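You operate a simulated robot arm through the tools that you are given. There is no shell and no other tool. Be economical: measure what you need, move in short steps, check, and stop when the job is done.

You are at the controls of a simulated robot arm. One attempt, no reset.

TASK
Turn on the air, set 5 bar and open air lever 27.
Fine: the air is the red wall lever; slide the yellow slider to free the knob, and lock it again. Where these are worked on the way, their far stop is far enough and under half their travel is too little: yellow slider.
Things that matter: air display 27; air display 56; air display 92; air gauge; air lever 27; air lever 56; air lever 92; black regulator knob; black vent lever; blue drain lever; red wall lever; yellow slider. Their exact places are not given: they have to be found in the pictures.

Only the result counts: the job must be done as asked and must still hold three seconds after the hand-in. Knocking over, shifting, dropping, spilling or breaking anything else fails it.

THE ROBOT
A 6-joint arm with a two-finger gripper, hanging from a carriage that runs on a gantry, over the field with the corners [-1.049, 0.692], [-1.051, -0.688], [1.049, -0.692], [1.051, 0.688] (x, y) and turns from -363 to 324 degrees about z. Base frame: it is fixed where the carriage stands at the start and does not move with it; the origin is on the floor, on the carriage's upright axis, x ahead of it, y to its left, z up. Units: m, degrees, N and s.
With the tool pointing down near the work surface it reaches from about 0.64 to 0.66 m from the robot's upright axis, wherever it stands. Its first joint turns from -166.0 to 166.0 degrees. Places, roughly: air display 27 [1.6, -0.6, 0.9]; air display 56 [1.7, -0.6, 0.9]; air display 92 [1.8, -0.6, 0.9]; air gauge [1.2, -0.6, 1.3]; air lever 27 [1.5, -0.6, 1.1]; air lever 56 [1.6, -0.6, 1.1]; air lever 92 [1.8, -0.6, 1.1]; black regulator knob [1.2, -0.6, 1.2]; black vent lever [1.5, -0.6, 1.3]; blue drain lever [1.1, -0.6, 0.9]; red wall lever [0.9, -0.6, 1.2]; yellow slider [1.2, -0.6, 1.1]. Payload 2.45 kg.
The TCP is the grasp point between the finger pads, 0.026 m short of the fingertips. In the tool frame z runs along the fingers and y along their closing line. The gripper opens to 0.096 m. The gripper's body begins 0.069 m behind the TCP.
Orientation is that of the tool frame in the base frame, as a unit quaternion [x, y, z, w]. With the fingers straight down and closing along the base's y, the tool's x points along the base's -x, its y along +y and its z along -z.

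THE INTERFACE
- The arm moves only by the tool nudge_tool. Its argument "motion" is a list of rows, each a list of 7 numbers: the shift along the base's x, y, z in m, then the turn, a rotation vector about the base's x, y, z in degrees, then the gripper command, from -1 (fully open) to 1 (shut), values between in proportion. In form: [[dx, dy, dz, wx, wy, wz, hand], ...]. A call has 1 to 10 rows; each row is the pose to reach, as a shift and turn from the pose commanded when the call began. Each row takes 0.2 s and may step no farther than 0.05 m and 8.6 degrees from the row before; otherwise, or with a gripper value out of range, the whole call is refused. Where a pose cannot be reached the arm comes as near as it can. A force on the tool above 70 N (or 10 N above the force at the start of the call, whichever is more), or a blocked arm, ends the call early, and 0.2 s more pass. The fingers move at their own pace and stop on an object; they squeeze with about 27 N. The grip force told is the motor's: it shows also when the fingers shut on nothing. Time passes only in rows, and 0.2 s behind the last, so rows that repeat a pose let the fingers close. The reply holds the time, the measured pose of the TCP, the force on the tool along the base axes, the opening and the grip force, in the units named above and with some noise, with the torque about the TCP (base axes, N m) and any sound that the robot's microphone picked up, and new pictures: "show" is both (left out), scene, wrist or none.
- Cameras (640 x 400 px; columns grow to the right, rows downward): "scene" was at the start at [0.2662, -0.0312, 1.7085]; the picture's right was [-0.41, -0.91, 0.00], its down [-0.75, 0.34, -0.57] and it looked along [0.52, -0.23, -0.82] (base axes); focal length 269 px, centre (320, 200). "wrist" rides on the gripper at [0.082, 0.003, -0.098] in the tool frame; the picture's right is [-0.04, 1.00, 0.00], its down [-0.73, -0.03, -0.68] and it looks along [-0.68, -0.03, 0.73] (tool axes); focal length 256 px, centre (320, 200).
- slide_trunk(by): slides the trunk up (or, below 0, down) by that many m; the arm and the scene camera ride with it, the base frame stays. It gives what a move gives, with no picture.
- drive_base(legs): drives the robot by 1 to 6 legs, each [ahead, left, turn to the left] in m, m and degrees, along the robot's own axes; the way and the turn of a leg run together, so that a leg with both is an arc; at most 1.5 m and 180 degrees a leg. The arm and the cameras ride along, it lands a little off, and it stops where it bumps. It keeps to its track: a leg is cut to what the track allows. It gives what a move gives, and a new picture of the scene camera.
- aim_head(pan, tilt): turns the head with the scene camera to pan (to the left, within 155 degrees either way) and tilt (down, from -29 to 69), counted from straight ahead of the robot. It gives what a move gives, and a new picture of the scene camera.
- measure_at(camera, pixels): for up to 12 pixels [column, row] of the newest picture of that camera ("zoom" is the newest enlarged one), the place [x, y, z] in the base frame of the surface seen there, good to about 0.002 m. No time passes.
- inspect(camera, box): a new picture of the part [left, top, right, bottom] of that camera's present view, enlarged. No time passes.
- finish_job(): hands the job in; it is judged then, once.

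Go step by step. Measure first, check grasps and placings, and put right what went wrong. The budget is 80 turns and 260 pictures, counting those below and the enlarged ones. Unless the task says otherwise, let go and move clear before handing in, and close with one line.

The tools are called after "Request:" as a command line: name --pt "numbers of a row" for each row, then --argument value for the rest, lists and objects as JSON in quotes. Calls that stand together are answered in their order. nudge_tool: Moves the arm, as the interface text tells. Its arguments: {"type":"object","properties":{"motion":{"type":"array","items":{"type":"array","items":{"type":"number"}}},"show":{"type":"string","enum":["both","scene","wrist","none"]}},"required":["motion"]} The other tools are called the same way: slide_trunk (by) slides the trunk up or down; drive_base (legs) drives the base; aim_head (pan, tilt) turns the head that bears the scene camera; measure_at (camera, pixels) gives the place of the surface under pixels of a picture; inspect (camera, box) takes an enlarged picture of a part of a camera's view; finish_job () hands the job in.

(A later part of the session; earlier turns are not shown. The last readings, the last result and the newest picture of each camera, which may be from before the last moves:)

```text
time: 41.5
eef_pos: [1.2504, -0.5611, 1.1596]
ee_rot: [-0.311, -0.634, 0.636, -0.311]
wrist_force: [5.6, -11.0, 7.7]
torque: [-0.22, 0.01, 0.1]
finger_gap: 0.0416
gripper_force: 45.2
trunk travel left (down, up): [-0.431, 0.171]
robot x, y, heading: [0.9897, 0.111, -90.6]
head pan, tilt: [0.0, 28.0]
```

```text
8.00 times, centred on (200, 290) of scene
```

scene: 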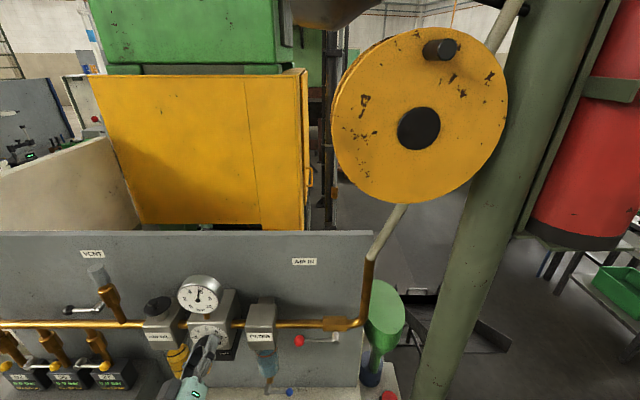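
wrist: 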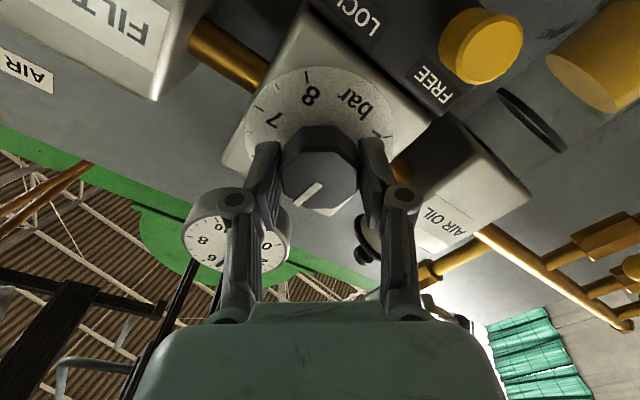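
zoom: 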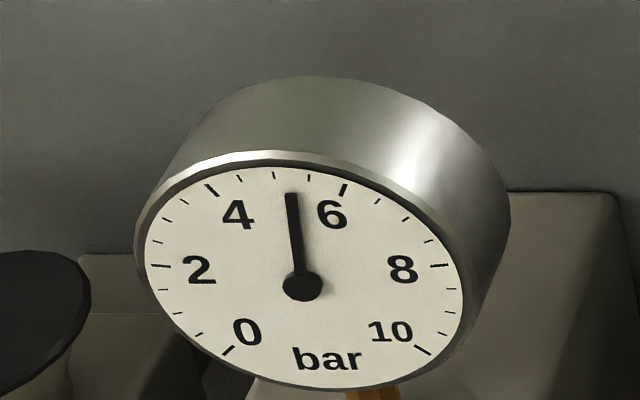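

Gauge ≈5.15, knob pointer ~4.5° past 5. Turning 5° more and waiting.

Request:
nudge_tool --pt "0 0 0 0 4.5 0 1" --pt "0 0 0 0 4.5 0 1" --pt "0 0 0 0 4.5 0 1" --pt "0 0 0 0 4.5 0 1" --pt "0 0 0 0 4.5 0 1" --pt "0 0 0 0 4.5 0 1" --pt "0 0 0 0 4.5 0 1" --pt "0 0 0 0 4.5 0 1" --pt "0 0 0 0 4.5 0 1" --pt "0 0 0 0 4.5 0 1" --show "wrist"

Request:
measure_at --camera "wrist" --pixels '[[324, 185], [303, 204]]'

Request:
inspect --camera "scene" --box '[170, 265, 230, 315]'

```text
time: 43.7
eef_pos: [1.2489, -0.5599, 1.1607]
ee_rot: [-0.284, -0.647, 0.647, -0.286]
wrist_force: [5.1, -8.9, 9.8]
torque: [-0.22, -0.03, 0.12]
finger_gap: 0.0416
gripper_force: 45.1
trunk travel left (down, up): [-0.431, 0.171]
robot x, y, heading: [0.9891, 0.111, -90.2]
head pan, tilt: [0.0, 28.0]
```

wrist: 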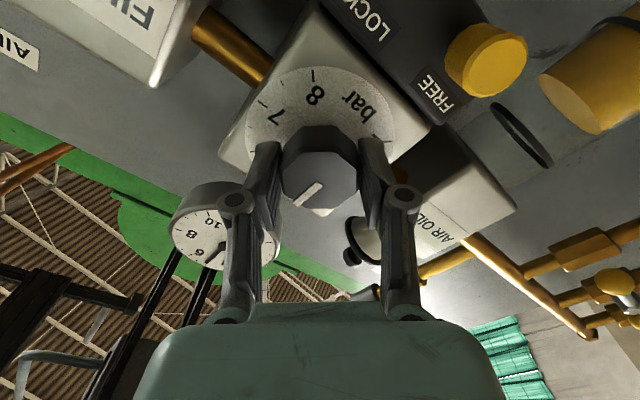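

```text
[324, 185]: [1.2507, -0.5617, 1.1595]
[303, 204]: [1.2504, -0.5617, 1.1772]
```

```text
8.00 times, centred on (200, 290) of scene
```

zoom: 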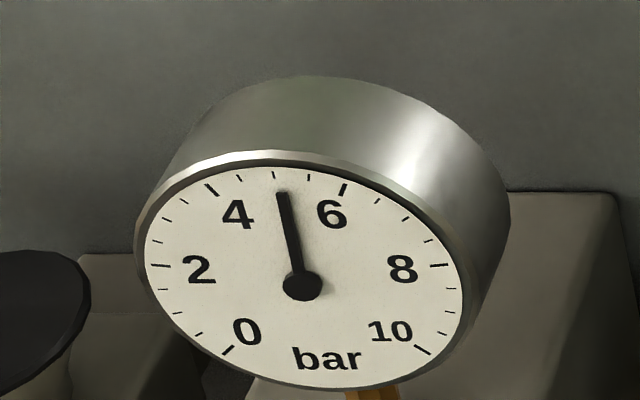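

Gauge ≈5.0, pointer at 5. Release, back off, roll back and look again.

Request:
nudge_tool --pt "0 0 0 0 0 0 -0.5" --pt "0 0 0 0 0 0 -1" --pt "0 0.04 0 0 0 0 -1" --pt "0 0.08 0 0 0 0 -1" --pt "0 0.08 -0.01 0 -8.5 0 -1" --pt "0.003 0.08 -0.02 0 -17 0 -1" --pt "0.006 0.08 -0.03 0 -25.5 0 -1" --pt "0.01 0.08 -0.04 0 -34 0 -1" --pt "0.015 0.08 -0.06 0 -42.5 0 -1"

Request:
inspect --camera "scene" --box '[170, 265, 230, 315]'

Request:
inspect --camera "wrist" --box '[220, 20, 440, 160]'

Request:
measure_at --camera "wrist" --pixels '[[330, 75]]'

```text
time: 45.7
eef_pos: [1.2642, -0.4796, 1.1003]
ee_rot: [0.502, 0.499, -0.5, 0.5]
wrist_force: [0.2, 0.3, 0.0]
torque: [-0.04, 0.0, -0.03]
finger_gap: 0.096
gripper_force: 0.0
trunk travel left (down, up): [-0.431, 0.171]
robot x, y, heading: [0.9865, 0.1135, -90.3]
head pan, tilt: [0.0, 28.0]
```

scene: 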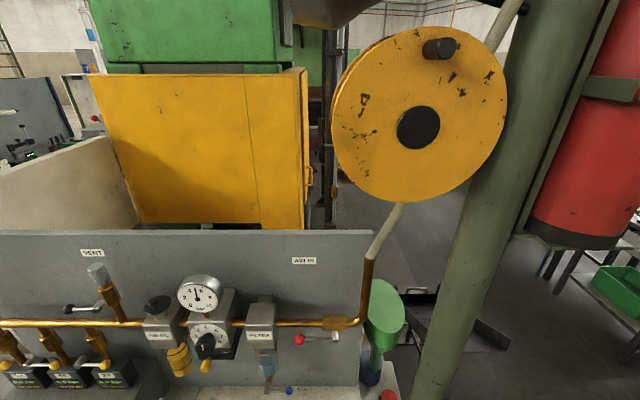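
wrist: 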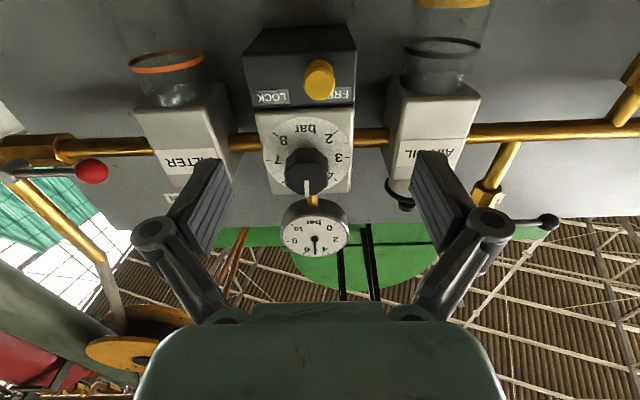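

```text
8.00 times, centred on (200, 290) of scene
```

zoom: 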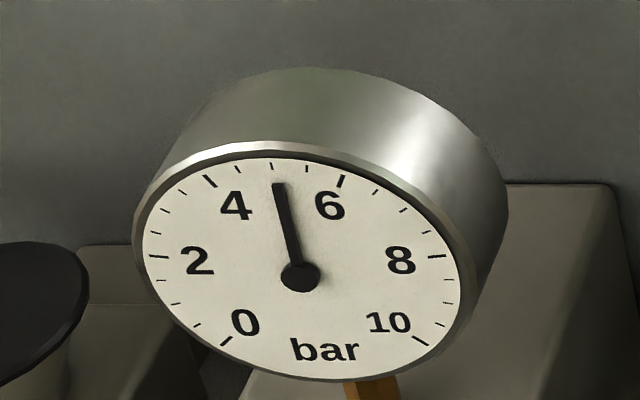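

```text
2.86 times, centred on (330, 90) of wrist
```

zoom: 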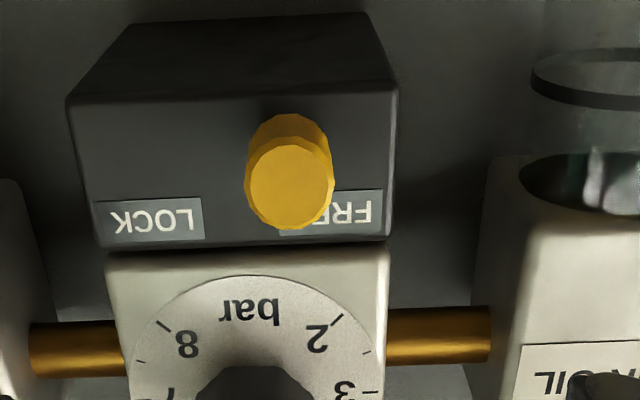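

```text
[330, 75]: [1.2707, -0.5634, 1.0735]
```

Gauge holds ≈5.0. Now grip the slider (320,78) again and slide it to LOCK.

Request:
nudge_tool --pt "0 -0.04 -0.0225 0 0 0 -0.4" --pt "0 -0.08 -0.0225 0 0 0 0" --pt "0 -0.08 -0.0225 0 0 0 0.6" --pt "0 -0.08 -0.0225 0 0 0 1" --pt "0 -0.08 -0.0225 0 0 0 1" --pt "-0.008 -0.08 -0.0225 0 0 0 1" --pt "-0.016 -0.08 -0.0225 0 0 0 1" --pt "-0.024 -0.08 -0.0225 0 0 0 1" --pt "-0.031 -0.08 -0.0225 0 0 0 1" --pt "-0.036 -0.08 -0.0225 0 0 0 1" --show "wrist"

```text
time: 47.9
eef_pos: [1.232, -0.5586, 1.0769]
ee_rot: [0.5, 0.5, -0.498, 0.501]
wrist_force: [16.2, 2.9, 4.6]
torque: [-0.61, 0.03, 0.52]
finger_gap: 0.0205
gripper_force: 44.9
trunk travel left (down, up): [-0.431, 0.171]
robot x, y, heading: [0.9874, 0.1096, -89.8]
head pan, tilt: [0.0, 28.0]
```

wrist: 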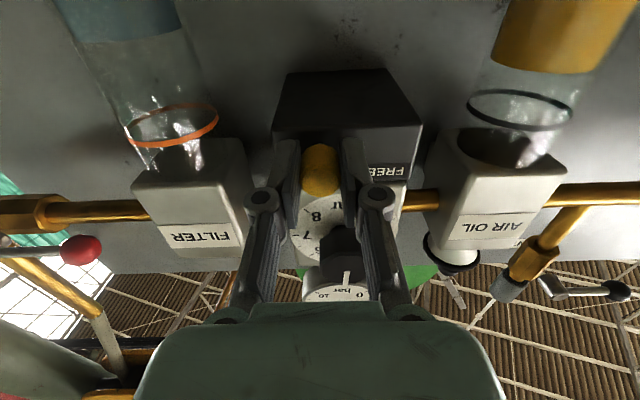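

Slider back at the LOCK stop (x=1.232, +16 N). Release and retreat.

Request:
nudge_tool --pt "0.003 0 0 0 0 0 -0.5" --pt "0.003 0 0 0 0 0 -1" --pt "0.003 0.04 0 0 0 0 -1" --pt "0.003 0.09 0 0 0 0 -1" --pt "0.003 0.14 0.02 0 0 0 -1" --pt "0.003 0.19 0.04 0 0 0 -1" --pt "0.003 0.23 0.06 0 0 0 -1"

Request:
inspect --camera "wrist" --box '[220, 0, 440, 140]'

```text
refused: row 5 steps farther than a row can; nothing moved
```

```text
2.86 times, centred on (330, 70) of wrist
```

zoom: 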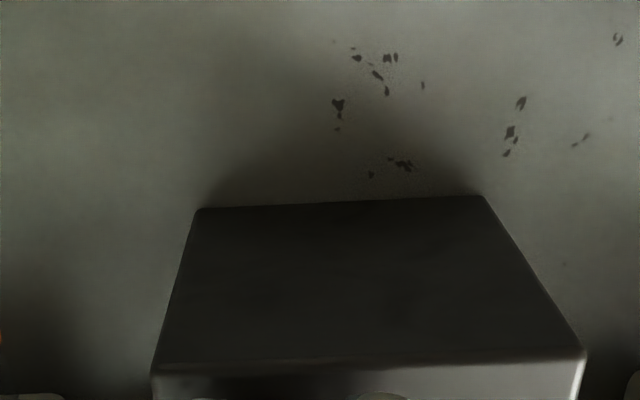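

Request:
nudge_tool --pt "0.003 0 0 0 0 0 -0.5" --pt "0.003 0 0 0 0 0 -1" --pt "0.003 0.04 0 0 0 0 -1" --pt "0.003 0.08 0 0 0 0 -1" --pt "0.003 0.12 0.02 0 0 0 -1" --pt "0.003 0.16 0.04 0 0 0 -1" --pt "0.003 0.2 0.06 0 0 0 -1" --pt "0.003 0.23 0.06 0 0 0 -1"

Request:
inspect --camera "scene" --box '[130, 260, 290, 390]'

Request:
inspect --camera "scene" --box '[0, 240, 180, 390]'

```text
time: 49.7
eef_pos: [1.2282, -0.3287, 1.1364]
ee_rot: [0.501, 0.5, -0.5, 0.499]
wrist_force: [-0.1, 0.0, -0.5]
torque: [0.01, 0.02, -0.03]
finger_gap: 0.096
gripper_force: 0.0
trunk travel left (down, up): [-0.431, 0.171]
robot x, y, heading: [0.9895, 0.1132, -90.3]
head pan, tilt: [0.0, 28.0]
```

scene: 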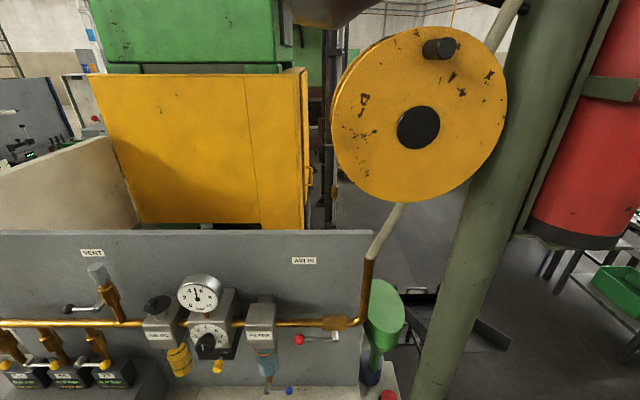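
wrist: 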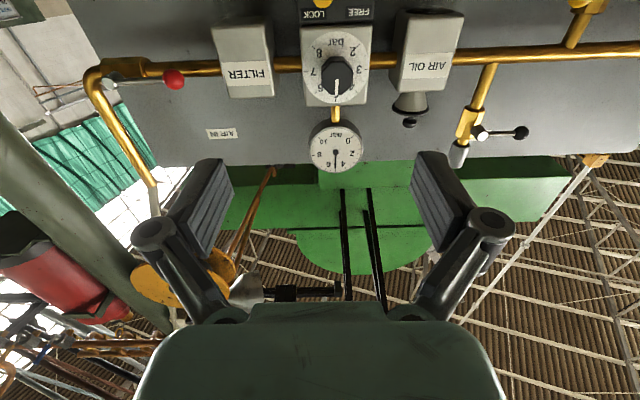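

```text
3.08 times, centred on (210, 325) of scene
```

zoom: 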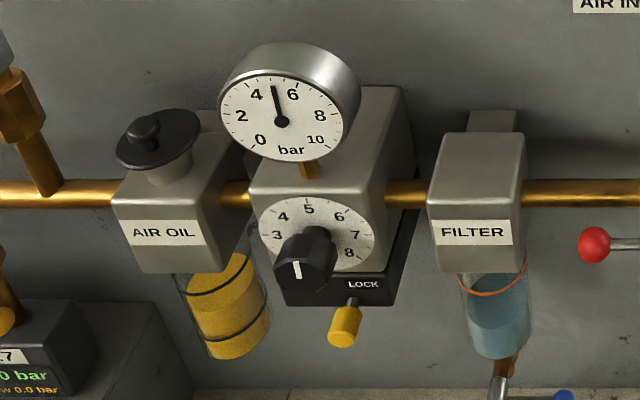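

```text
2.67 times, centred on (90, 315) of scene
```

zoom: 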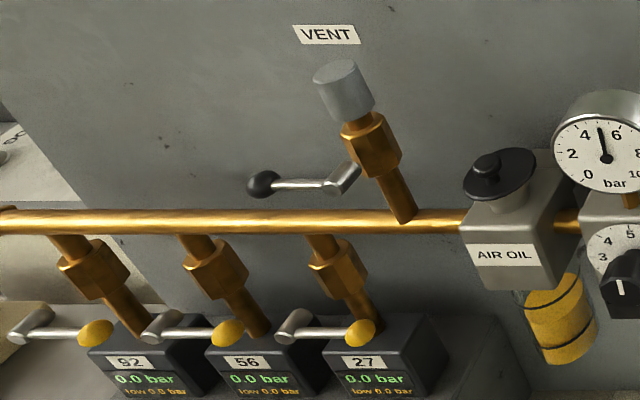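

Gauge 5, pointer at 5, slider at LOCK, displays still 0. Now drive nearer to lever 27.

Request:
drive_base --legs '[[0.13, 0.06, 0]]'

Request:
aim_head --pan 40 --tilt 38

```text
time: 51.1
eef_pos: [1.2902, -0.4567, 1.1364]
ee_rot: [0.5, 0.5, -0.499, 0.5]
wrist_force: [0.4, 0.1, 0.2]
torque: [-0.03, -0.02, 0.04]
finger_gap: 0.0962
gripper_force: 0.0
trunk travel left (down, up): [-0.431, 0.171]
robot x, y, heading: [1.0458, -0.0171, -90.2]
head pan, tilt: [0.0, 28.0]
```

scene: 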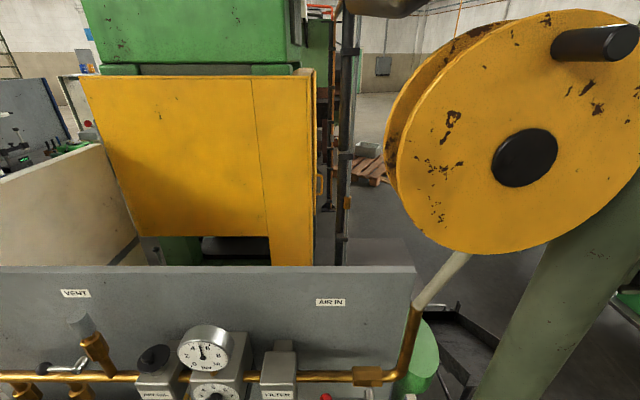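

```text
time: 52.1
eef_pos: [1.2892, -0.4568, 1.137]
ee_rot: [0.499, 0.5, -0.5, 0.5]
wrist_force: [-0.1, 0.2, 0.0]
torque: [-0.01, -0.03, 0.0]
finger_gap: 0.0961
gripper_force: 0.0
trunk travel left (down, up): [-0.431, 0.171]
robot x, y, heading: [1.0424, -0.0214, -90.3]
head pan, tilt: [40.0, 38.0]
```

scene: 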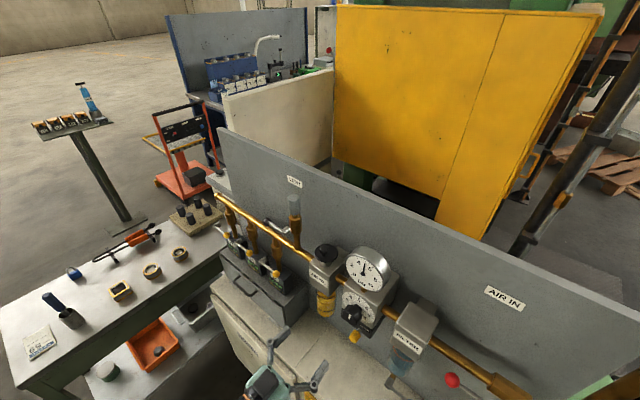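

Moving to lever 27's ball while rolling 90° so the fingers close vertically.

Request:
nudge_tool --pt "0.022 0 -0.004 0 8.5 0 -1" --pt "0.044 0 -0.008 0 17 0 -1" --pt "0.066 0 -0.012 0 25.5 0 -1" --pt "0.088 0 -0.016 0 34 0 -1" --pt "0.11 0 -0.02 0 42.5 0 -1" --pt "0.132 0 -0.024 0 51 0 -1" --pt "0.154 0 -0.028 0 59.5 0 -1" --pt "0.176 0 -0.032 0 68 0 -1" --pt "0.198 0 -0.035 0 76.5 0 -1" --pt "0.214 0 -0.037 0 85 0 -1"

```text
time: 54.3
eef_pos: [1.5027, -0.4566, 1.0991]
ee_rot: [-0.03, -0.706, 0.707, -0.03]
wrist_force: [0.9, -0.2, -0.7]
torque: [-0.04, 0.0, 0.02]
finger_gap: 0.0959
gripper_force: 0.0
trunk travel left (down, up): [-0.431, 0.171]
robot x, y, heading: [1.0507, -0.0225, -90.2]
head pan, tilt: [40.0, 38.0]
```

scene: 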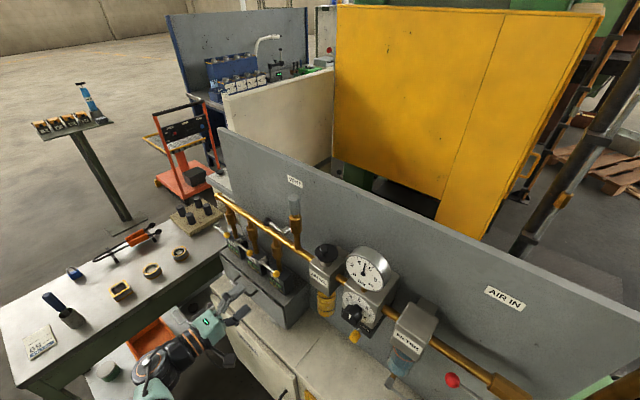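
wrist: 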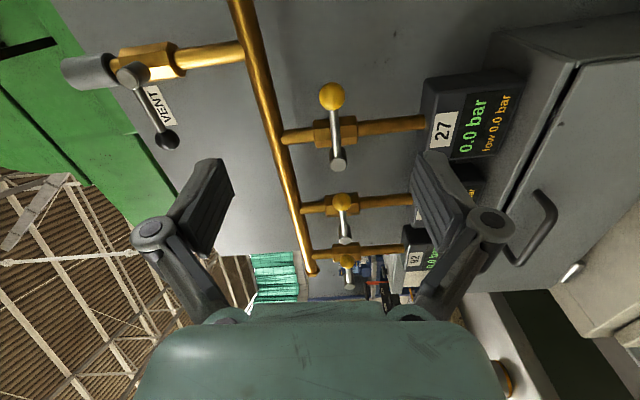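

Lever 27: ball (332,96), pivot end (337,165), shown clearly. Measuring.

Request:
measure_at --camera "wrist" --pixels '[[332, 96], [336, 135], [337, 165], [342, 202], [349, 135], [440, 125], [460, 165], [283, 100], [334, 86], [332, 107], [545, 60]]'

```text
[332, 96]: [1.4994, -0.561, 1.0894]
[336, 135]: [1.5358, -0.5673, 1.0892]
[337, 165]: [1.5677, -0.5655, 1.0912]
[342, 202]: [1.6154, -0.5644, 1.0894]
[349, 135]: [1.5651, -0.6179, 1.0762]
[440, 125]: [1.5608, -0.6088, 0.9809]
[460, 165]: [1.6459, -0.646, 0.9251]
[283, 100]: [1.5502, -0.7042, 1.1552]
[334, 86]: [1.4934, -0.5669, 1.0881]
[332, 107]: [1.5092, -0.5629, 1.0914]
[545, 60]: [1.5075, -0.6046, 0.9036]
```

Ball centre ≈ (1.500,-0.572,1.090), pivot ≈ (1.563, 1.090), R≈0.063. Gripping the ball.

Request:
nudge_tool --pt "-0.002 -0.04 -0.009 0 3 0 -0.5" --pt "-0.002 -0.08 -0.009 0 3 0 -0.2" --pt "-0.002 -0.11 -0.009 0 3 0 0" --pt "-0.002 -0.11 -0.009 0 3 0 0.5" --pt "-0.002 -0.11 -0.009 0 3 0 1" --pt "-0.002 -0.11 -0.009 0 3 0 1" --show "wrist"

```text
time: 55.7
eef_pos: [1.4799, -0.5588, 1.0996]
ee_rot: [-0.015, -0.707, 0.707, -0.008]
wrist_force: [-26.1, 1.4, -7.1]
torque: [0.14, 0.33, -0.37]
finger_gap: 0.0
gripper_force: 27.2
out of reach, approached as far as the arm can: row 2, 3, 4, 5, 6
trunk travel left (down, up): [-0.431, 0.171]
robot x, y, heading: [1.0508, -0.0177, -90.3]
head pan, tilt: [40.0, 38.0]
```

wrist: 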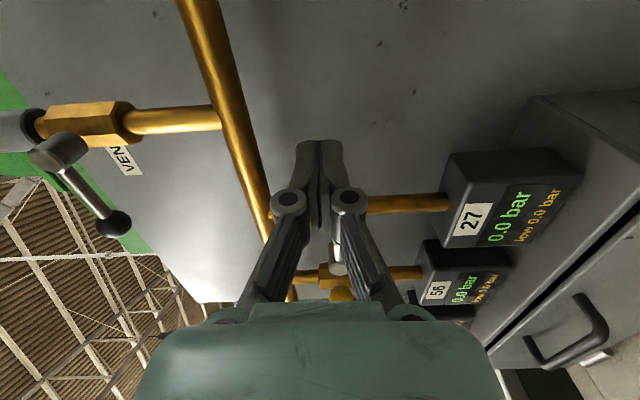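

Out of reach again—fingers closed beside the ball. Back off and look before driving nearer.

Request:
nudge_tool --pt "-0.01 0.03 0 0 0 0 0.5" --pt "-0.01 0.07 0 0 0 0 0" --pt "-0.01 0.11 0 0 0 0 -1" --pt "-0.01 0.15 0 0 0 0 -1" --pt "-0.01 0.19 0 0 0 0 -1" --pt "-0.01 0.23 0 0 0 0 -1"

Request:
measure_at --camera "scene" --pixels '[[500, 100], [590, 30], [250, 150], [450, 222]]'

```text
time: 57.1
eef_pos: [1.5384, -0.3467, 1.0524]
ee_rot: [-0.013, -0.707, 0.707, -0.012]
wrist_force: [-0.3, -0.3, 0.3]
torque: [0.01, -0.01, 0.0]
finger_gap: 0.0957
gripper_force: 0.0
out of reach, approached as far as the arm can: row 1, 2, 3, 4, 5, 6
trunk travel left (down, up): [-0.431, 0.171]
robot x, y, heading: [1.0461, -0.0194, -90.1]
head pan, tilt: [40.0, 38.0]
```

scene: 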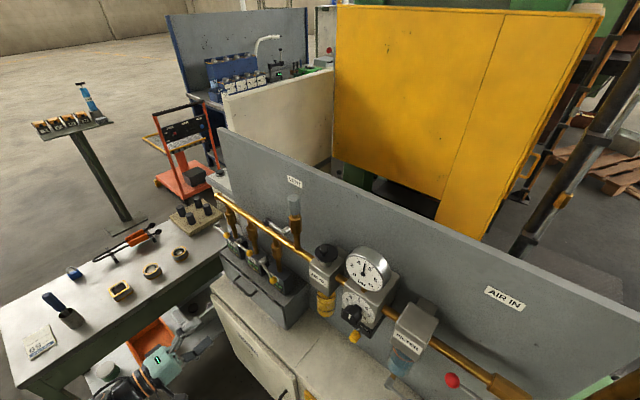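
wrist: 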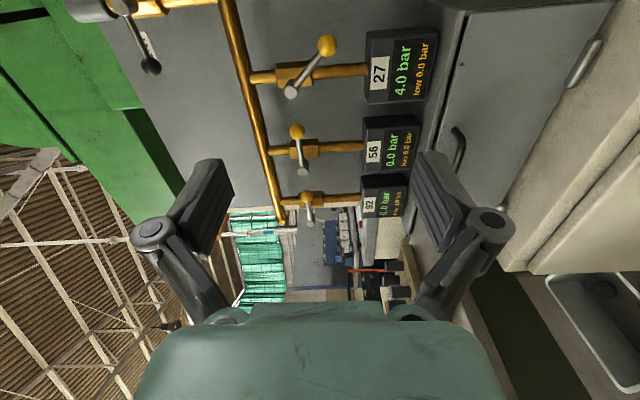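

```text
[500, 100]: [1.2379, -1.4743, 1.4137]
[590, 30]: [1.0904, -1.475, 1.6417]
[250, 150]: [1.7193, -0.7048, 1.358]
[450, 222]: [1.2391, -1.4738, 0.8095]
```

Interesting: the retreat pushed lever 27 partly open (down), display 27 reads 4.0 bar and rising. So "down" is open. I drive closer to finish it.

Request:
drive_base --legs '[[0.14, 0, 0]]'

Request:
nudge_tool --pt "0 0.01 0 0 0 0 -1"

```text
time: 58.5
eef_pos: [1.5382, -0.4846, 1.0511]
ee_rot: [0.013, 0.707, -0.707, 0.012]
wrist_force: [0.7, 0.4, -0.5]
torque: [-0.04, 0.0, 0.03]
finger_gap: 0.0958
gripper_force: 0.1
trunk travel left (down, up): [-0.431, 0.171]
robot x, y, heading: [1.045, -0.157, -90.0]
head pan, tilt: [40.0, 38.0]
```

scene: 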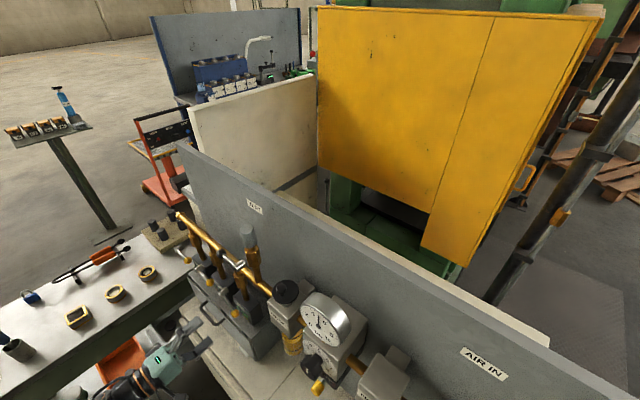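

```text
time: 58.9
eef_pos: [1.5386, -0.4757, 1.0501]
ee_rot: [-0.013, -0.706, 0.708, -0.012]
wrist_force: [0.1, -0.3, 0.5]
torque: [0.01, 0.0, -0.04]
finger_gap: 0.0959
gripper_force: 0.1
trunk travel left (down, up): [-0.431, 0.171]
robot x, y, heading: [1.0466, -0.1565, -89.8]
head pan, tilt: [40.0, 38.0]
```

scene: 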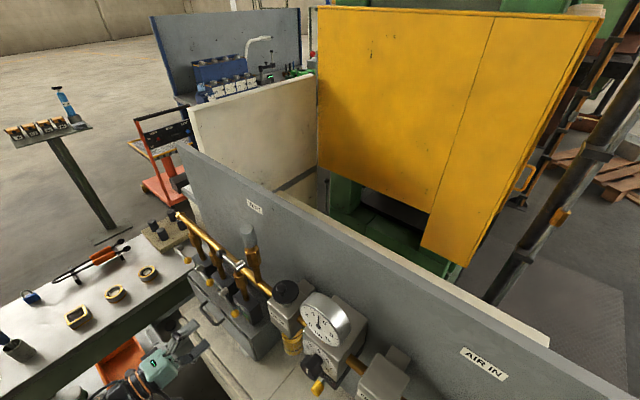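
wrist: 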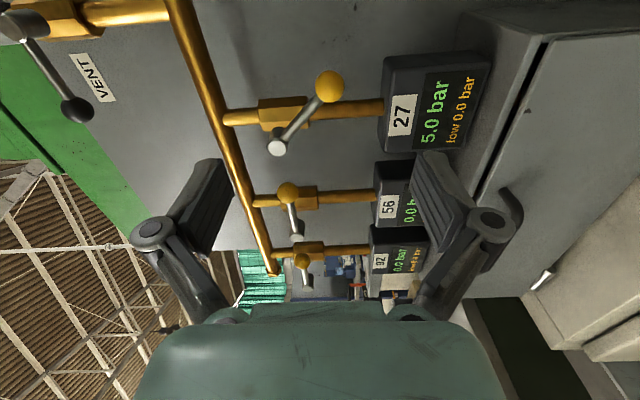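

Display 27 now shows 5.0 bar. The lever is only ~40° open; measure it and complete the swing.

Request:
measure_at --camera "wrist" --pixels '[[330, 85], [300, 118], [277, 147], [390, 140], [385, 75]]'

```text
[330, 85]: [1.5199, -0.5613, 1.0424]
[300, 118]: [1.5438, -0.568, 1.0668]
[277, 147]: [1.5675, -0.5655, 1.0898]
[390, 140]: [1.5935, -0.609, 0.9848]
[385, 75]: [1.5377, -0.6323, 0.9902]
```

Ball at (1.521,-0.572,1.043), 47° down. Rolling fingers to match, then gripping it.

Request:
nudge_tool --pt "-0.003 0 -0.001 0 -8 0 -1" --pt "-0.006 0 -0.002 0 -16 0 -1" --pt "-0.009 0 -0.003 0 -24 0 -1" --pt "-0.012 0 -0.005 0 -32 0 -1" --pt "-0.015 0 -0.006 0 -40 0 -1" --pt "-0.0175 0 -0.007 0 -46 0 -1" --pt "-0.0175 -0.04 -0.007 0 -46 0 -0.5" --show "wrist"

```text
time: 60.5
eef_pos: [1.5219, -0.5163, 1.0437]
ee_rot: [-0.289, -0.645, 0.646, -0.288]
wrist_force: [0.3, 1.0, 0.2]
torque: [0.03, -0.01, -0.01]
finger_gap: 0.0719
gripper_force: 0.1
out of reach, approached as far as the arm can: row 2, 3, 4, 5, 6
trunk travel left (down, up): [-0.431, 0.171]
robot x, y, heading: [1.0472, -0.1554, -90.3]
head pan, tilt: [40.0, 38.0]
```

wrist: 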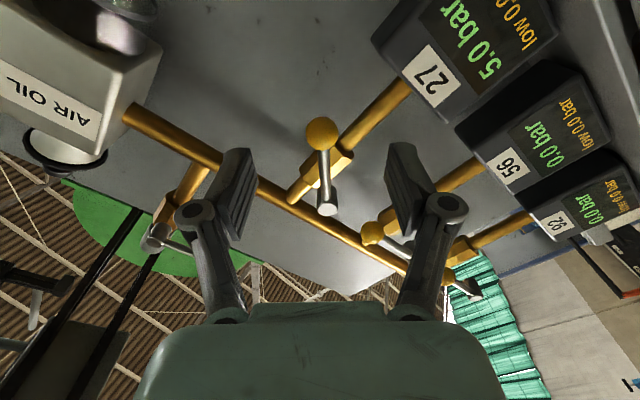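

Well aligned with the lever (320,135)-(328,205). Advance and close.

Request:
nudge_tool --pt "0 -0.03 0 0 0 0 -0.3" --pt "0 -0.053 0 0 0 0 0" --pt "0 -0.053 0 0 0 0 0.6" --pt "0 -0.053 0 0 0 0 1" --pt "0 -0.053 0 0 0 0 1" --show "wrist"

```text
time: 61.7
eef_pos: [1.5158, -0.5651, 1.0502]
ee_rot: [0.289, 0.646, -0.646, 0.288]
wrist_force: [-1.5, 1.4, 2.7]
torque: [0.33, -0.1, -0.31]
finger_gap: 0.0205
gripper_force: 45.1
out of reach, approached as far as the arm can: row 2, 3, 4, 5
trunk travel left (down, up): [-0.431, 0.171]
robot x, y, heading: [1.046, -0.1548, -89.9]
head pan, tilt: [40.0, 38.0]
```

wrist: 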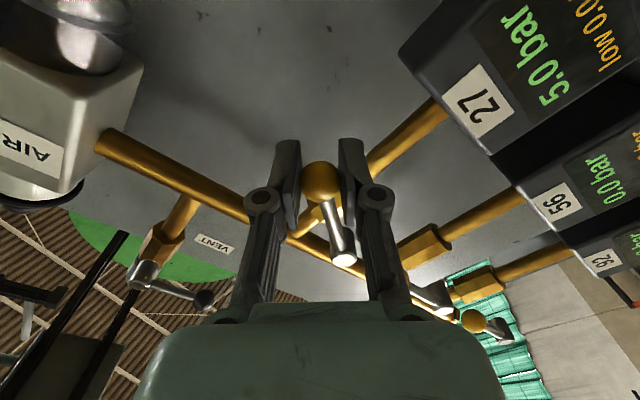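

Gripped, but the arm is at its limit at this low height; lowering the trunk should help. First release and back off, raising slightly.

Request:
nudge_tool --pt "0 0 0 0 0 0 0" --pt "0 0 0 0 0 0 -0.7" --pt "0 0.03 0 0 0 0 -0.7" --pt "0 0.06 0 0 0 0 -1" --pt "0 0.09 0.01 0 0 0 -1" --show "wrist"

```text
time: 62.9
eef_pos: [1.5324, -0.4785, 1.045]
ee_rot: [-0.289, -0.645, 0.647, -0.286]
wrist_force: [-0.3, 0.3, -0.4]
torque: [0.03, 0.0, 0.02]
finger_gap: 0.0959
gripper_force: 0.1
out of reach, approached as far as the arm can: row 3, 4, 5
trunk travel left (down, up): [-0.431, 0.171]
robot x, y, heading: [1.044, -0.1554, -90.2]
head pan, tilt: [40.0, 38.0]
```

wrist: 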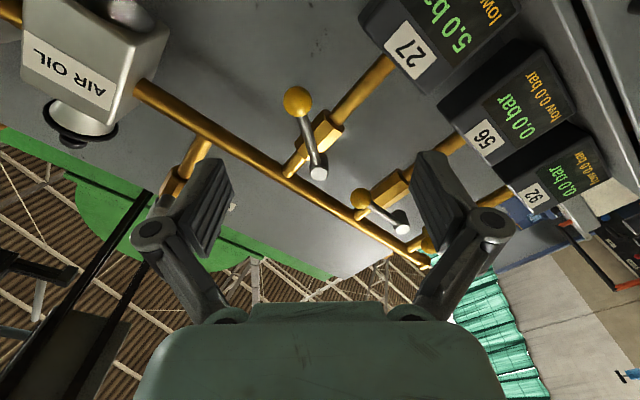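

The reach band is narrow here. I'll lift the tool up and in, then lower the trunk by 0.15 m.

Request:
nudge_tool --pt "-0.02 0.0 0.03 0 0 0 -1" --pt "-0.04 0.0 0.06 0 0 0 -1" --pt "-0.06 0.0 0.09 0 0 0 -1" --pt "-0.08 0.0 0.12 0 0 0 -1" --pt "-0.09 0.0 0.15 0 0 0 -1" --show "none"

Request:
measure_at --camera "scene" --pixels '[[185, 268], [60, 375], [100, 345], [230, 320], [215, 310]]'

```text
time: 64.1
eef_pos: [1.5628, -0.5093, 1.0896]
ee_rot: [-0.288, -0.646, 0.646, -0.287]
wrist_force: [-1.2, 0.4, 0.3]
torque: [0.0, 0.01, -0.02]
finger_gap: 0.0955
gripper_force: 0.1
out of reach, approached as far as the arm can: row 1, 2, 3, 4, 5
trunk travel left (down, up): [-0.431, 0.171]
robot x, y, heading: [1.0485, -0.1581, -90.0]
head pan, tilt: [40.0, 38.0]
```

```text
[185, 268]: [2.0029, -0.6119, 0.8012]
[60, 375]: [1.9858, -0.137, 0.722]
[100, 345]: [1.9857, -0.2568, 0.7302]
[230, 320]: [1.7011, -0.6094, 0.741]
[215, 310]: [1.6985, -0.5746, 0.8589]
```

The issue is wrist bend at this sideways azimuth, not distance. I'll yaw the tool toward +x by ~30° while backing off.

Request:
nudge_tool --pt "-0.01 0.01 0 0 0 8 -1" --pt "-0.02 0.02 0 0 0 16 -1" --pt "-0.03 0.03 0 0 0 24 -1" --pt "-0.04 0.04 0 0 0 32 -1" --pt "-0.05 0.04 0 0 0 32 -1"

```text
time: 65.3
eef_pos: [1.5957, -0.4904, 1.001]
ee_rot: [0.1, 0.7, -0.542, 0.455]
wrist_force: [0.8, -1.2, 0.3]
torque: [0.03, -0.01, -0.01]
finger_gap: 0.0961
gripper_force: 0.0
out of reach, approached as far as the arm can: row 1, 2, 3, 4, 5
trunk travel left (down, up): [-0.431, 0.171]
robot x, y, heading: [1.0464, -0.1559, -90.0]
head pan, tilt: [40.0, 38.0]
```

scene: 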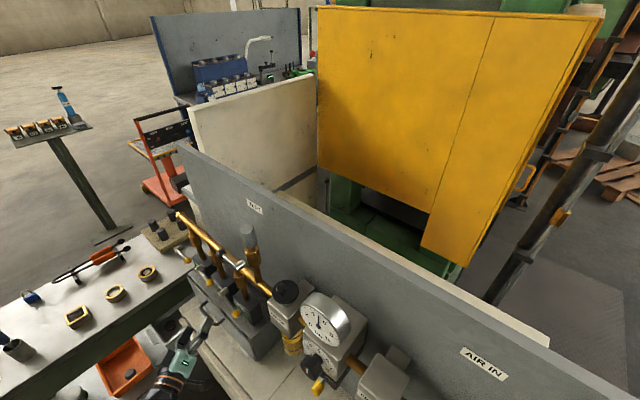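
wrist: 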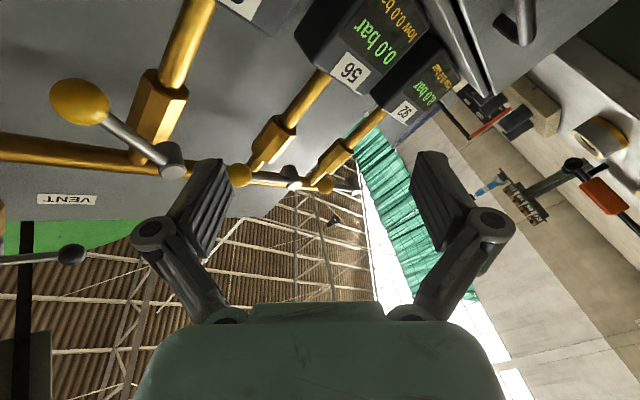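

The arm is stuck in an awkward posture. I'll drive back to free space and look at the posture there.

Request:
drive_base --legs '[[-0.3, 0, 0]]'

Request:
nudge_tool --pt "0 0 0.0 0 0 -8 -1" --pt "-0.03 0 0.02 0 0 -16 -1" --pt "-0.06 0 0.04 0 0 -24 -1" --pt "-0.09 0 0.06 0 0 -32 -1" --pt "-0.12 0 0.08 0 0 -32 -1" --pt "-0.16 0 0.1 0 0 -32 -1"

```text
time: 67.3
eef_pos: [1.5973, -0.19, 1.001]
ee_rot: [0.099, 0.7, -0.542, 0.454]
wrist_force: [-1.0, -0.4, 0.4]
torque: [0.03, 0.0, 0.02]
finger_gap: 0.0959
gripper_force: 0.1
trunk travel left (down, up): [-0.431, 0.171]
robot x, y, heading: [1.0477, 0.1478, -90.2]
head pan, tilt: [40.0, 38.0]
```

scene: 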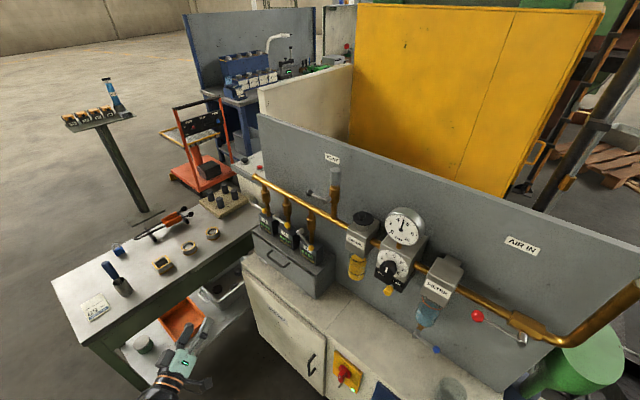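

```text
time: 68.7
eef_pos: [1.5155, -0.2038, 1.0337]
ee_rot: [-0.289, -0.645, 0.647, -0.287]
wrist_force: [0.8, 0.1, 1.2]
torque: [0.0, 0.01, 0.0]
finger_gap: 0.0959
gripper_force: 0.0
out of reach, approached as far as the arm can: row 1, 3, 4, 5, 6
trunk travel left (down, up): [-0.431, 0.171]
robot x, y, heading: [1.0462, 0.1401, -90.1]
head pan, tilt: [40.0, 38.0]
```

scene: 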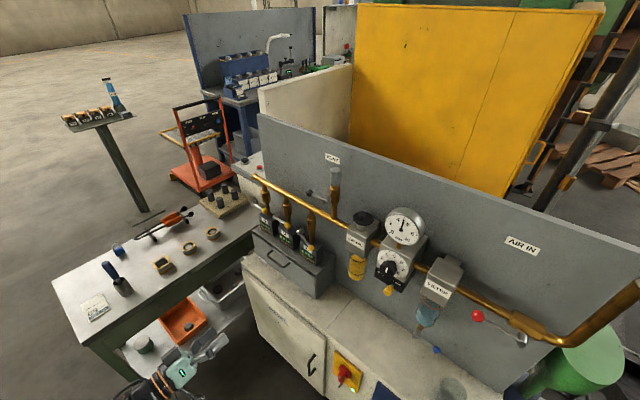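
wrist: 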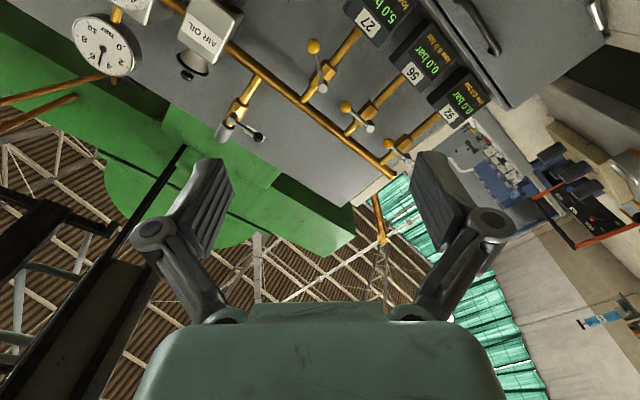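

Moving toward a more frontal posture relative to the carriage (forward and toward -x).

Request:
nudge_tool --pt "-0.01 -0.04 0.0 0 0 0 -1" --pt "-0.02 -0.08 0.01 0 0 0 -1" --pt "-0.04 -0.12 0.02 0 0 0 -1" --pt "-0.06 -0.16 0.03 0 0 0 -1" --pt "-0.09 -0.19 0.04 0 0 0 -1" --pt "-0.12 -0.21 0.05 0 0 0 -1" --show "none"

```text
time: 70.1
eef_pos: [1.4163, -0.4345, 1.0649]
ee_rot: [-0.287, -0.646, 0.646, -0.288]
wrist_force: [0.7, 0.1, -0.4]
torque: [0.01, -0.04, 0.01]
finger_gap: 0.096
gripper_force: 0.0
out of reach, approached as far as the arm can: row 3, 4, 5, 6
trunk travel left (down, up): [-0.431, 0.171]
robot x, y, heading: [1.0412, 0.1466, -89.9]
head pan, tilt: [40.0, 38.0]
```

Request:
nudge_tool --pt "-0.01 0.01 0.01 0 -8.5 0 -1" --pt "-0.02 0.02 0.02 0 -17 0 -1" --pt "-0.03 0.03 0.03 0 -25.5 0 -1" --pt "-0.04 0.04 0.04 0 -34 0 -1" --pt "-0.05 0.05 0.05 0 -42.5 0 -1"

Request:
inspect --camera "scene" --box '[60, 200, 380, 400]'

```text
time: 71.5
eef_pos: [1.3251, -0.3472, 0.9362]
ee_rot: [0.492, 0.629, -0.49, 0.349]
wrist_force: [-1.8, 1.3, -1.4]
torque: [-0.11, 0.0, 0.07]
finger_gap: 0.0959
gripper_force: 0.0
out of reach, approached as far as the arm can: row 1, 2, 3, 4
trunk travel left (down, up): [-0.431, 0.171]
robot x, y, heading: [1.0452, 0.1459, -90.1]
head pan, tilt: [40.0, 38.0]
stopped in row 5: the arm was blocked; the commanded pose is now the measured one
```

scene: 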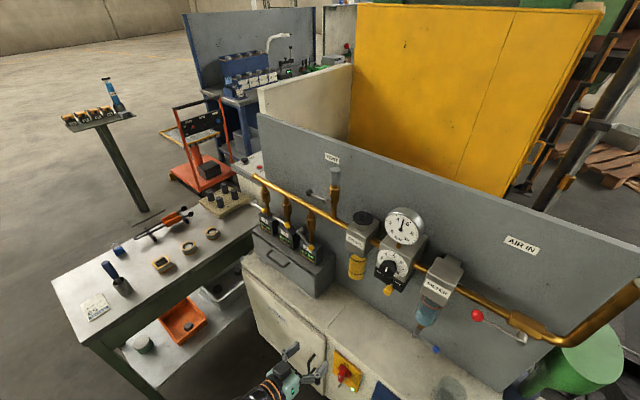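
wrist: 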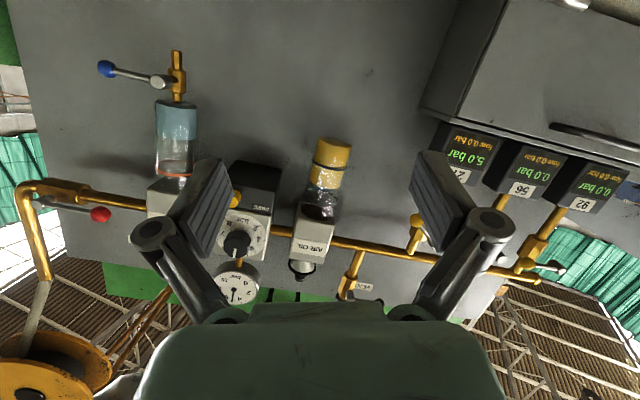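

```text
2.00 times, centred on (220, 300) of scene
```

zoom: 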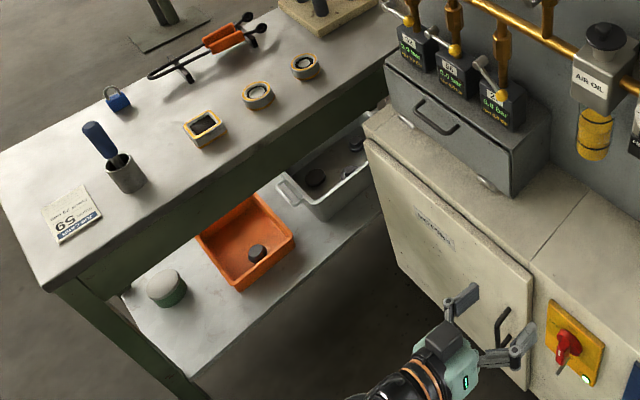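

The arm got blocked in a bad posture. I move it back to a frontal, higher spot in clear space.

Request:
nudge_tool --pt "-0.03 0 0.025 0 0 0 -1" --pt "-0.06 0 0.05 0 0 0 -1" --pt "-0.09 0 0.08 0 0 0 -1" --pt "-0.12 0 0.11 0 0 0 -1" --pt "-0.15 0 0.14 0 0 0 -1" --pt "-0.18 0 0.17 0 0 0 -1" --pt "-0.21 -0.01 0.2 0 0 0 -1" --pt "-0.24 -0.02 0.22 0 0 0 -1" --pt "-0.27 -0.03 0.24 0 0 0 -1"

```text
time: 73.5
eef_pos: [1.0587, -0.3777, 1.1766]
ee_rot: [0.491, 0.629, -0.49, 0.351]
wrist_force: [-0.7, -0.3, 1.2]
torque: [-0.01, 0.0, 0.0]
finger_gap: 0.096
gripper_force: 0.1
trunk travel left (down, up): [-0.431, 0.171]
robot x, y, heading: [1.0463, 0.144, -90.1]
head pan, tilt: [40.0, 38.0]
```

scene: 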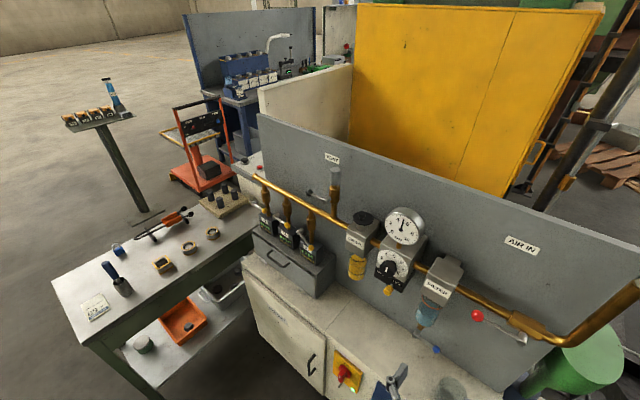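
wrist: 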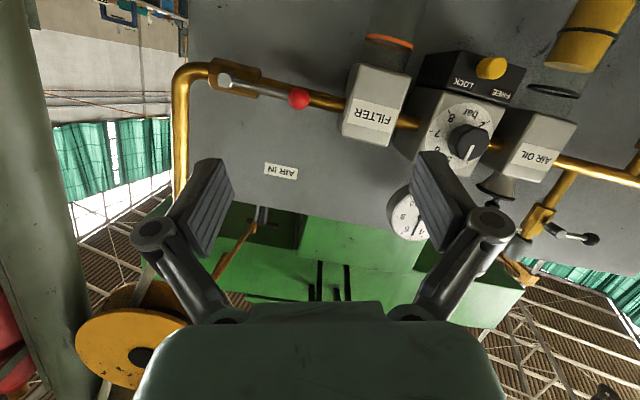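

Posture is free again here. Straighten the tool (roll/pitch) and raise slightly, then lower the trunk.

Request:
nudge_tool --pt "0 0 0.01 -5.4 -5.35 0 -1" --pt "0 0 0.02 -10.7 -10.7 0 -1" --pt "0 0 0.03 -16.1 -16 0 -1" --show "none"

Request:
slide_trunk --by -0.12

Request:
nudge_tool --pt "0.03 0 0 0 0 0 -1" --pt "0.07 0 0 0 0 5 -1" --pt "0.11 0 0 0 0 10 -1" --pt "0.15 0 0 0 0 15 -1" --pt "0.19 0 0 0 0 20 -1" --pt "0.23 0 0 0 0 20 -1" --pt "0.27 0 0 0 0 20 -1" --pt "0.31 0 0 0 0 20 -1"

```text
time: 74.3
eef_pos: [1.0581, -0.3779, 1.2071]
ee_rot: [0.501, 0.499, -0.5, 0.501]
wrist_force: [0.6, -0.7, 1.2]
torque: [0.02, 0.0, 0.0]
finger_gap: 0.0958
gripper_force: 0.0
trunk travel left (down, up): [-0.431, 0.171]
robot x, y, heading: [1.0463, 0.1452, -90.2]
head pan, tilt: [40.0, 38.0]
```

```text
time: 75.8
eef_pos: [1.0574, -0.3777, 1.0869]
ee_rot: [0.501, 0.499, -0.5, 0.5]
wrist_force: [0.7, 0.4, -0.2]
torque: [0.0, -0.01, -0.03]
finger_gap: 0.0963
gripper_force: 0.0
trunk travel left (down, up): [-0.311, 0.291]
robot x, y, heading: [1.0467, 0.142, -90.3]
head pan, tilt: [40.0, 38.0]
```

```text
time: 77.6
eef_pos: [1.3679, -0.3772, 1.0878]
ee_rot: [0.406, 0.578, -0.405, 0.58]
wrist_force: [-0.2, -0.3, 0.2]
torque: [-0.01, 0.0, 0.0]
finger_gap: 0.0961
gripper_force: 0.1
trunk travel left (down, up): [-0.311, 0.291]
robot x, y, heading: [1.0446, 0.1449, -90.0]
head pan, tilt: [40.0, 38.0]
```

scene: 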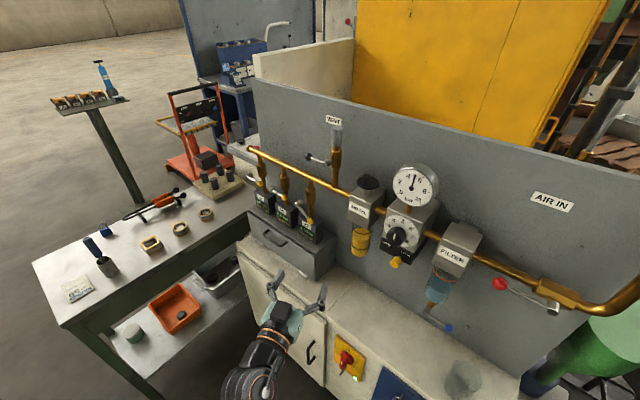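
wrist: 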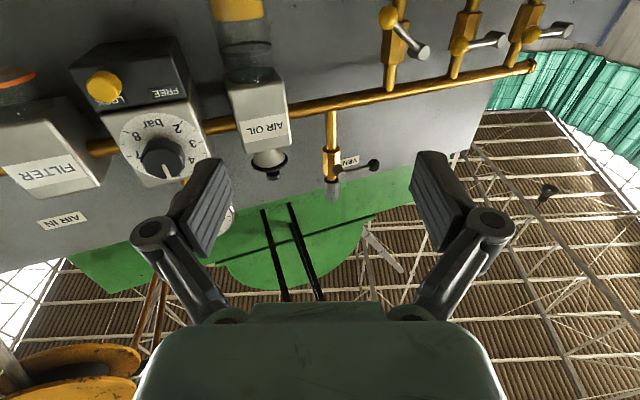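

Free and slider clearly at LOCK. Move further in x, close fingers, then drive forward.

Request:
nudge_tool --pt "0.03 0 -0.015 0 0 0 0" --pt "0.06 0 -0.03 0 0 0 1" --pt "0.085 0 -0.043 0 0 0 1" --pt "0.085 0 -0.043 0 0 0 1" --pt "0.085 0 -0.043 0 0 0 1" --show "none"

Request:
drive_base --legs '[[0.11, 0.01, 0]]'

Request:
nudge_tool --pt "0 0 0 0 0 0 1"

```text
time: 78.8
eef_pos: [1.4529, -0.3783, 1.0442]
ee_rot: [0.406, 0.578, -0.406, 0.579]
wrist_force: [-0.1, 0.1, 0.7]
torque: [-0.04, 0.01, 0.01]
finger_gap: 0.0
gripper_force: 26.5
trunk travel left (down, up): [-0.311, 0.291]
robot x, y, heading: [1.0425, 0.1457, -90.0]
head pan, tilt: [40.0, 38.0]
```

```text
time: 80.0
eef_pos: [1.4552, -0.4875, 1.044]
ee_rot: [0.407, 0.578, -0.407, 0.579]
wrist_force: [0.1, 0.0, -0.2]
torque: [-0.01, -0.03, -0.01]
finger_gap: 0.0002
gripper_force: 27.3
trunk travel left (down, up): [-0.311, 0.291]
robot x, y, heading: [1.0514, 0.0364, -90.3]
head pan, tilt: [40.0, 38.0]
```

scene: 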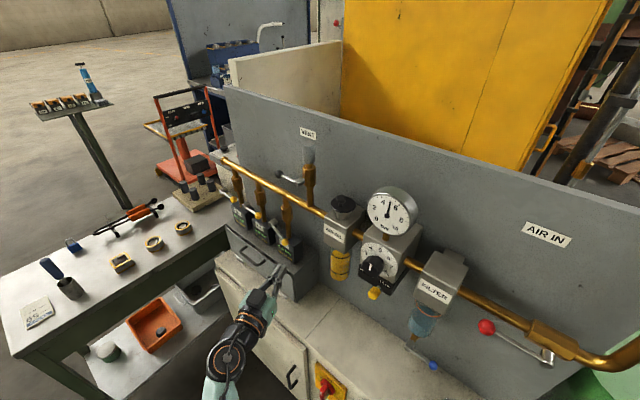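

```text
time: 80.4
eef_pos: [1.456, -0.4872, 1.0438]
ee_rot: [0.408, 0.578, -0.406, 0.579]
wrist_force: [0.2, 0.9, 0.2]
torque: [0.01, -0.07, 0.01]
finger_gap: 0.0
gripper_force: 26.7
trunk travel left (down, up): [-0.311, 0.291]
robot x, y, heading: [1.0482, 0.0371, -90.4]
head pan, tilt: [40.0, 38.0]
```

scene: 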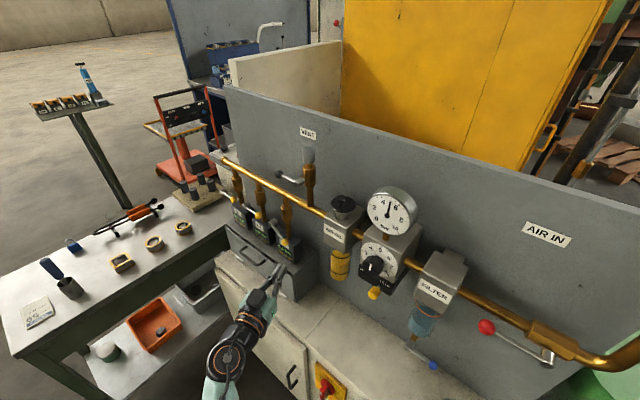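
wrist: 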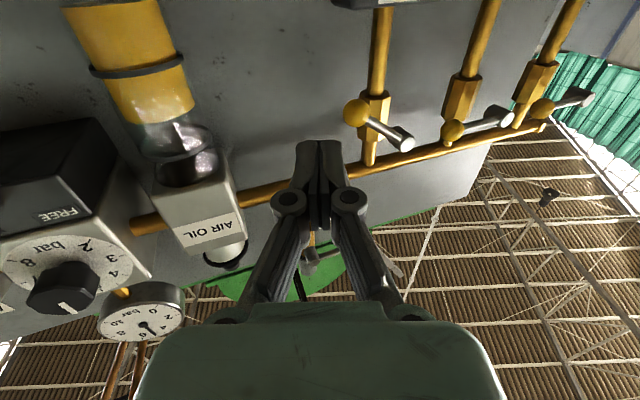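

Closed fingers sit to the left of the ball (355,112). Measure.

Request:
measure_at --camera "wrist" --pixels '[[355, 112], [403, 142], [452, 132], [385, 4]]'

```text
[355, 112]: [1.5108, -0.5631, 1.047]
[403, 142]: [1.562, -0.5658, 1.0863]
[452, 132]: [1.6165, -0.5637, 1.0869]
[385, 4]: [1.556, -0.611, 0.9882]
```

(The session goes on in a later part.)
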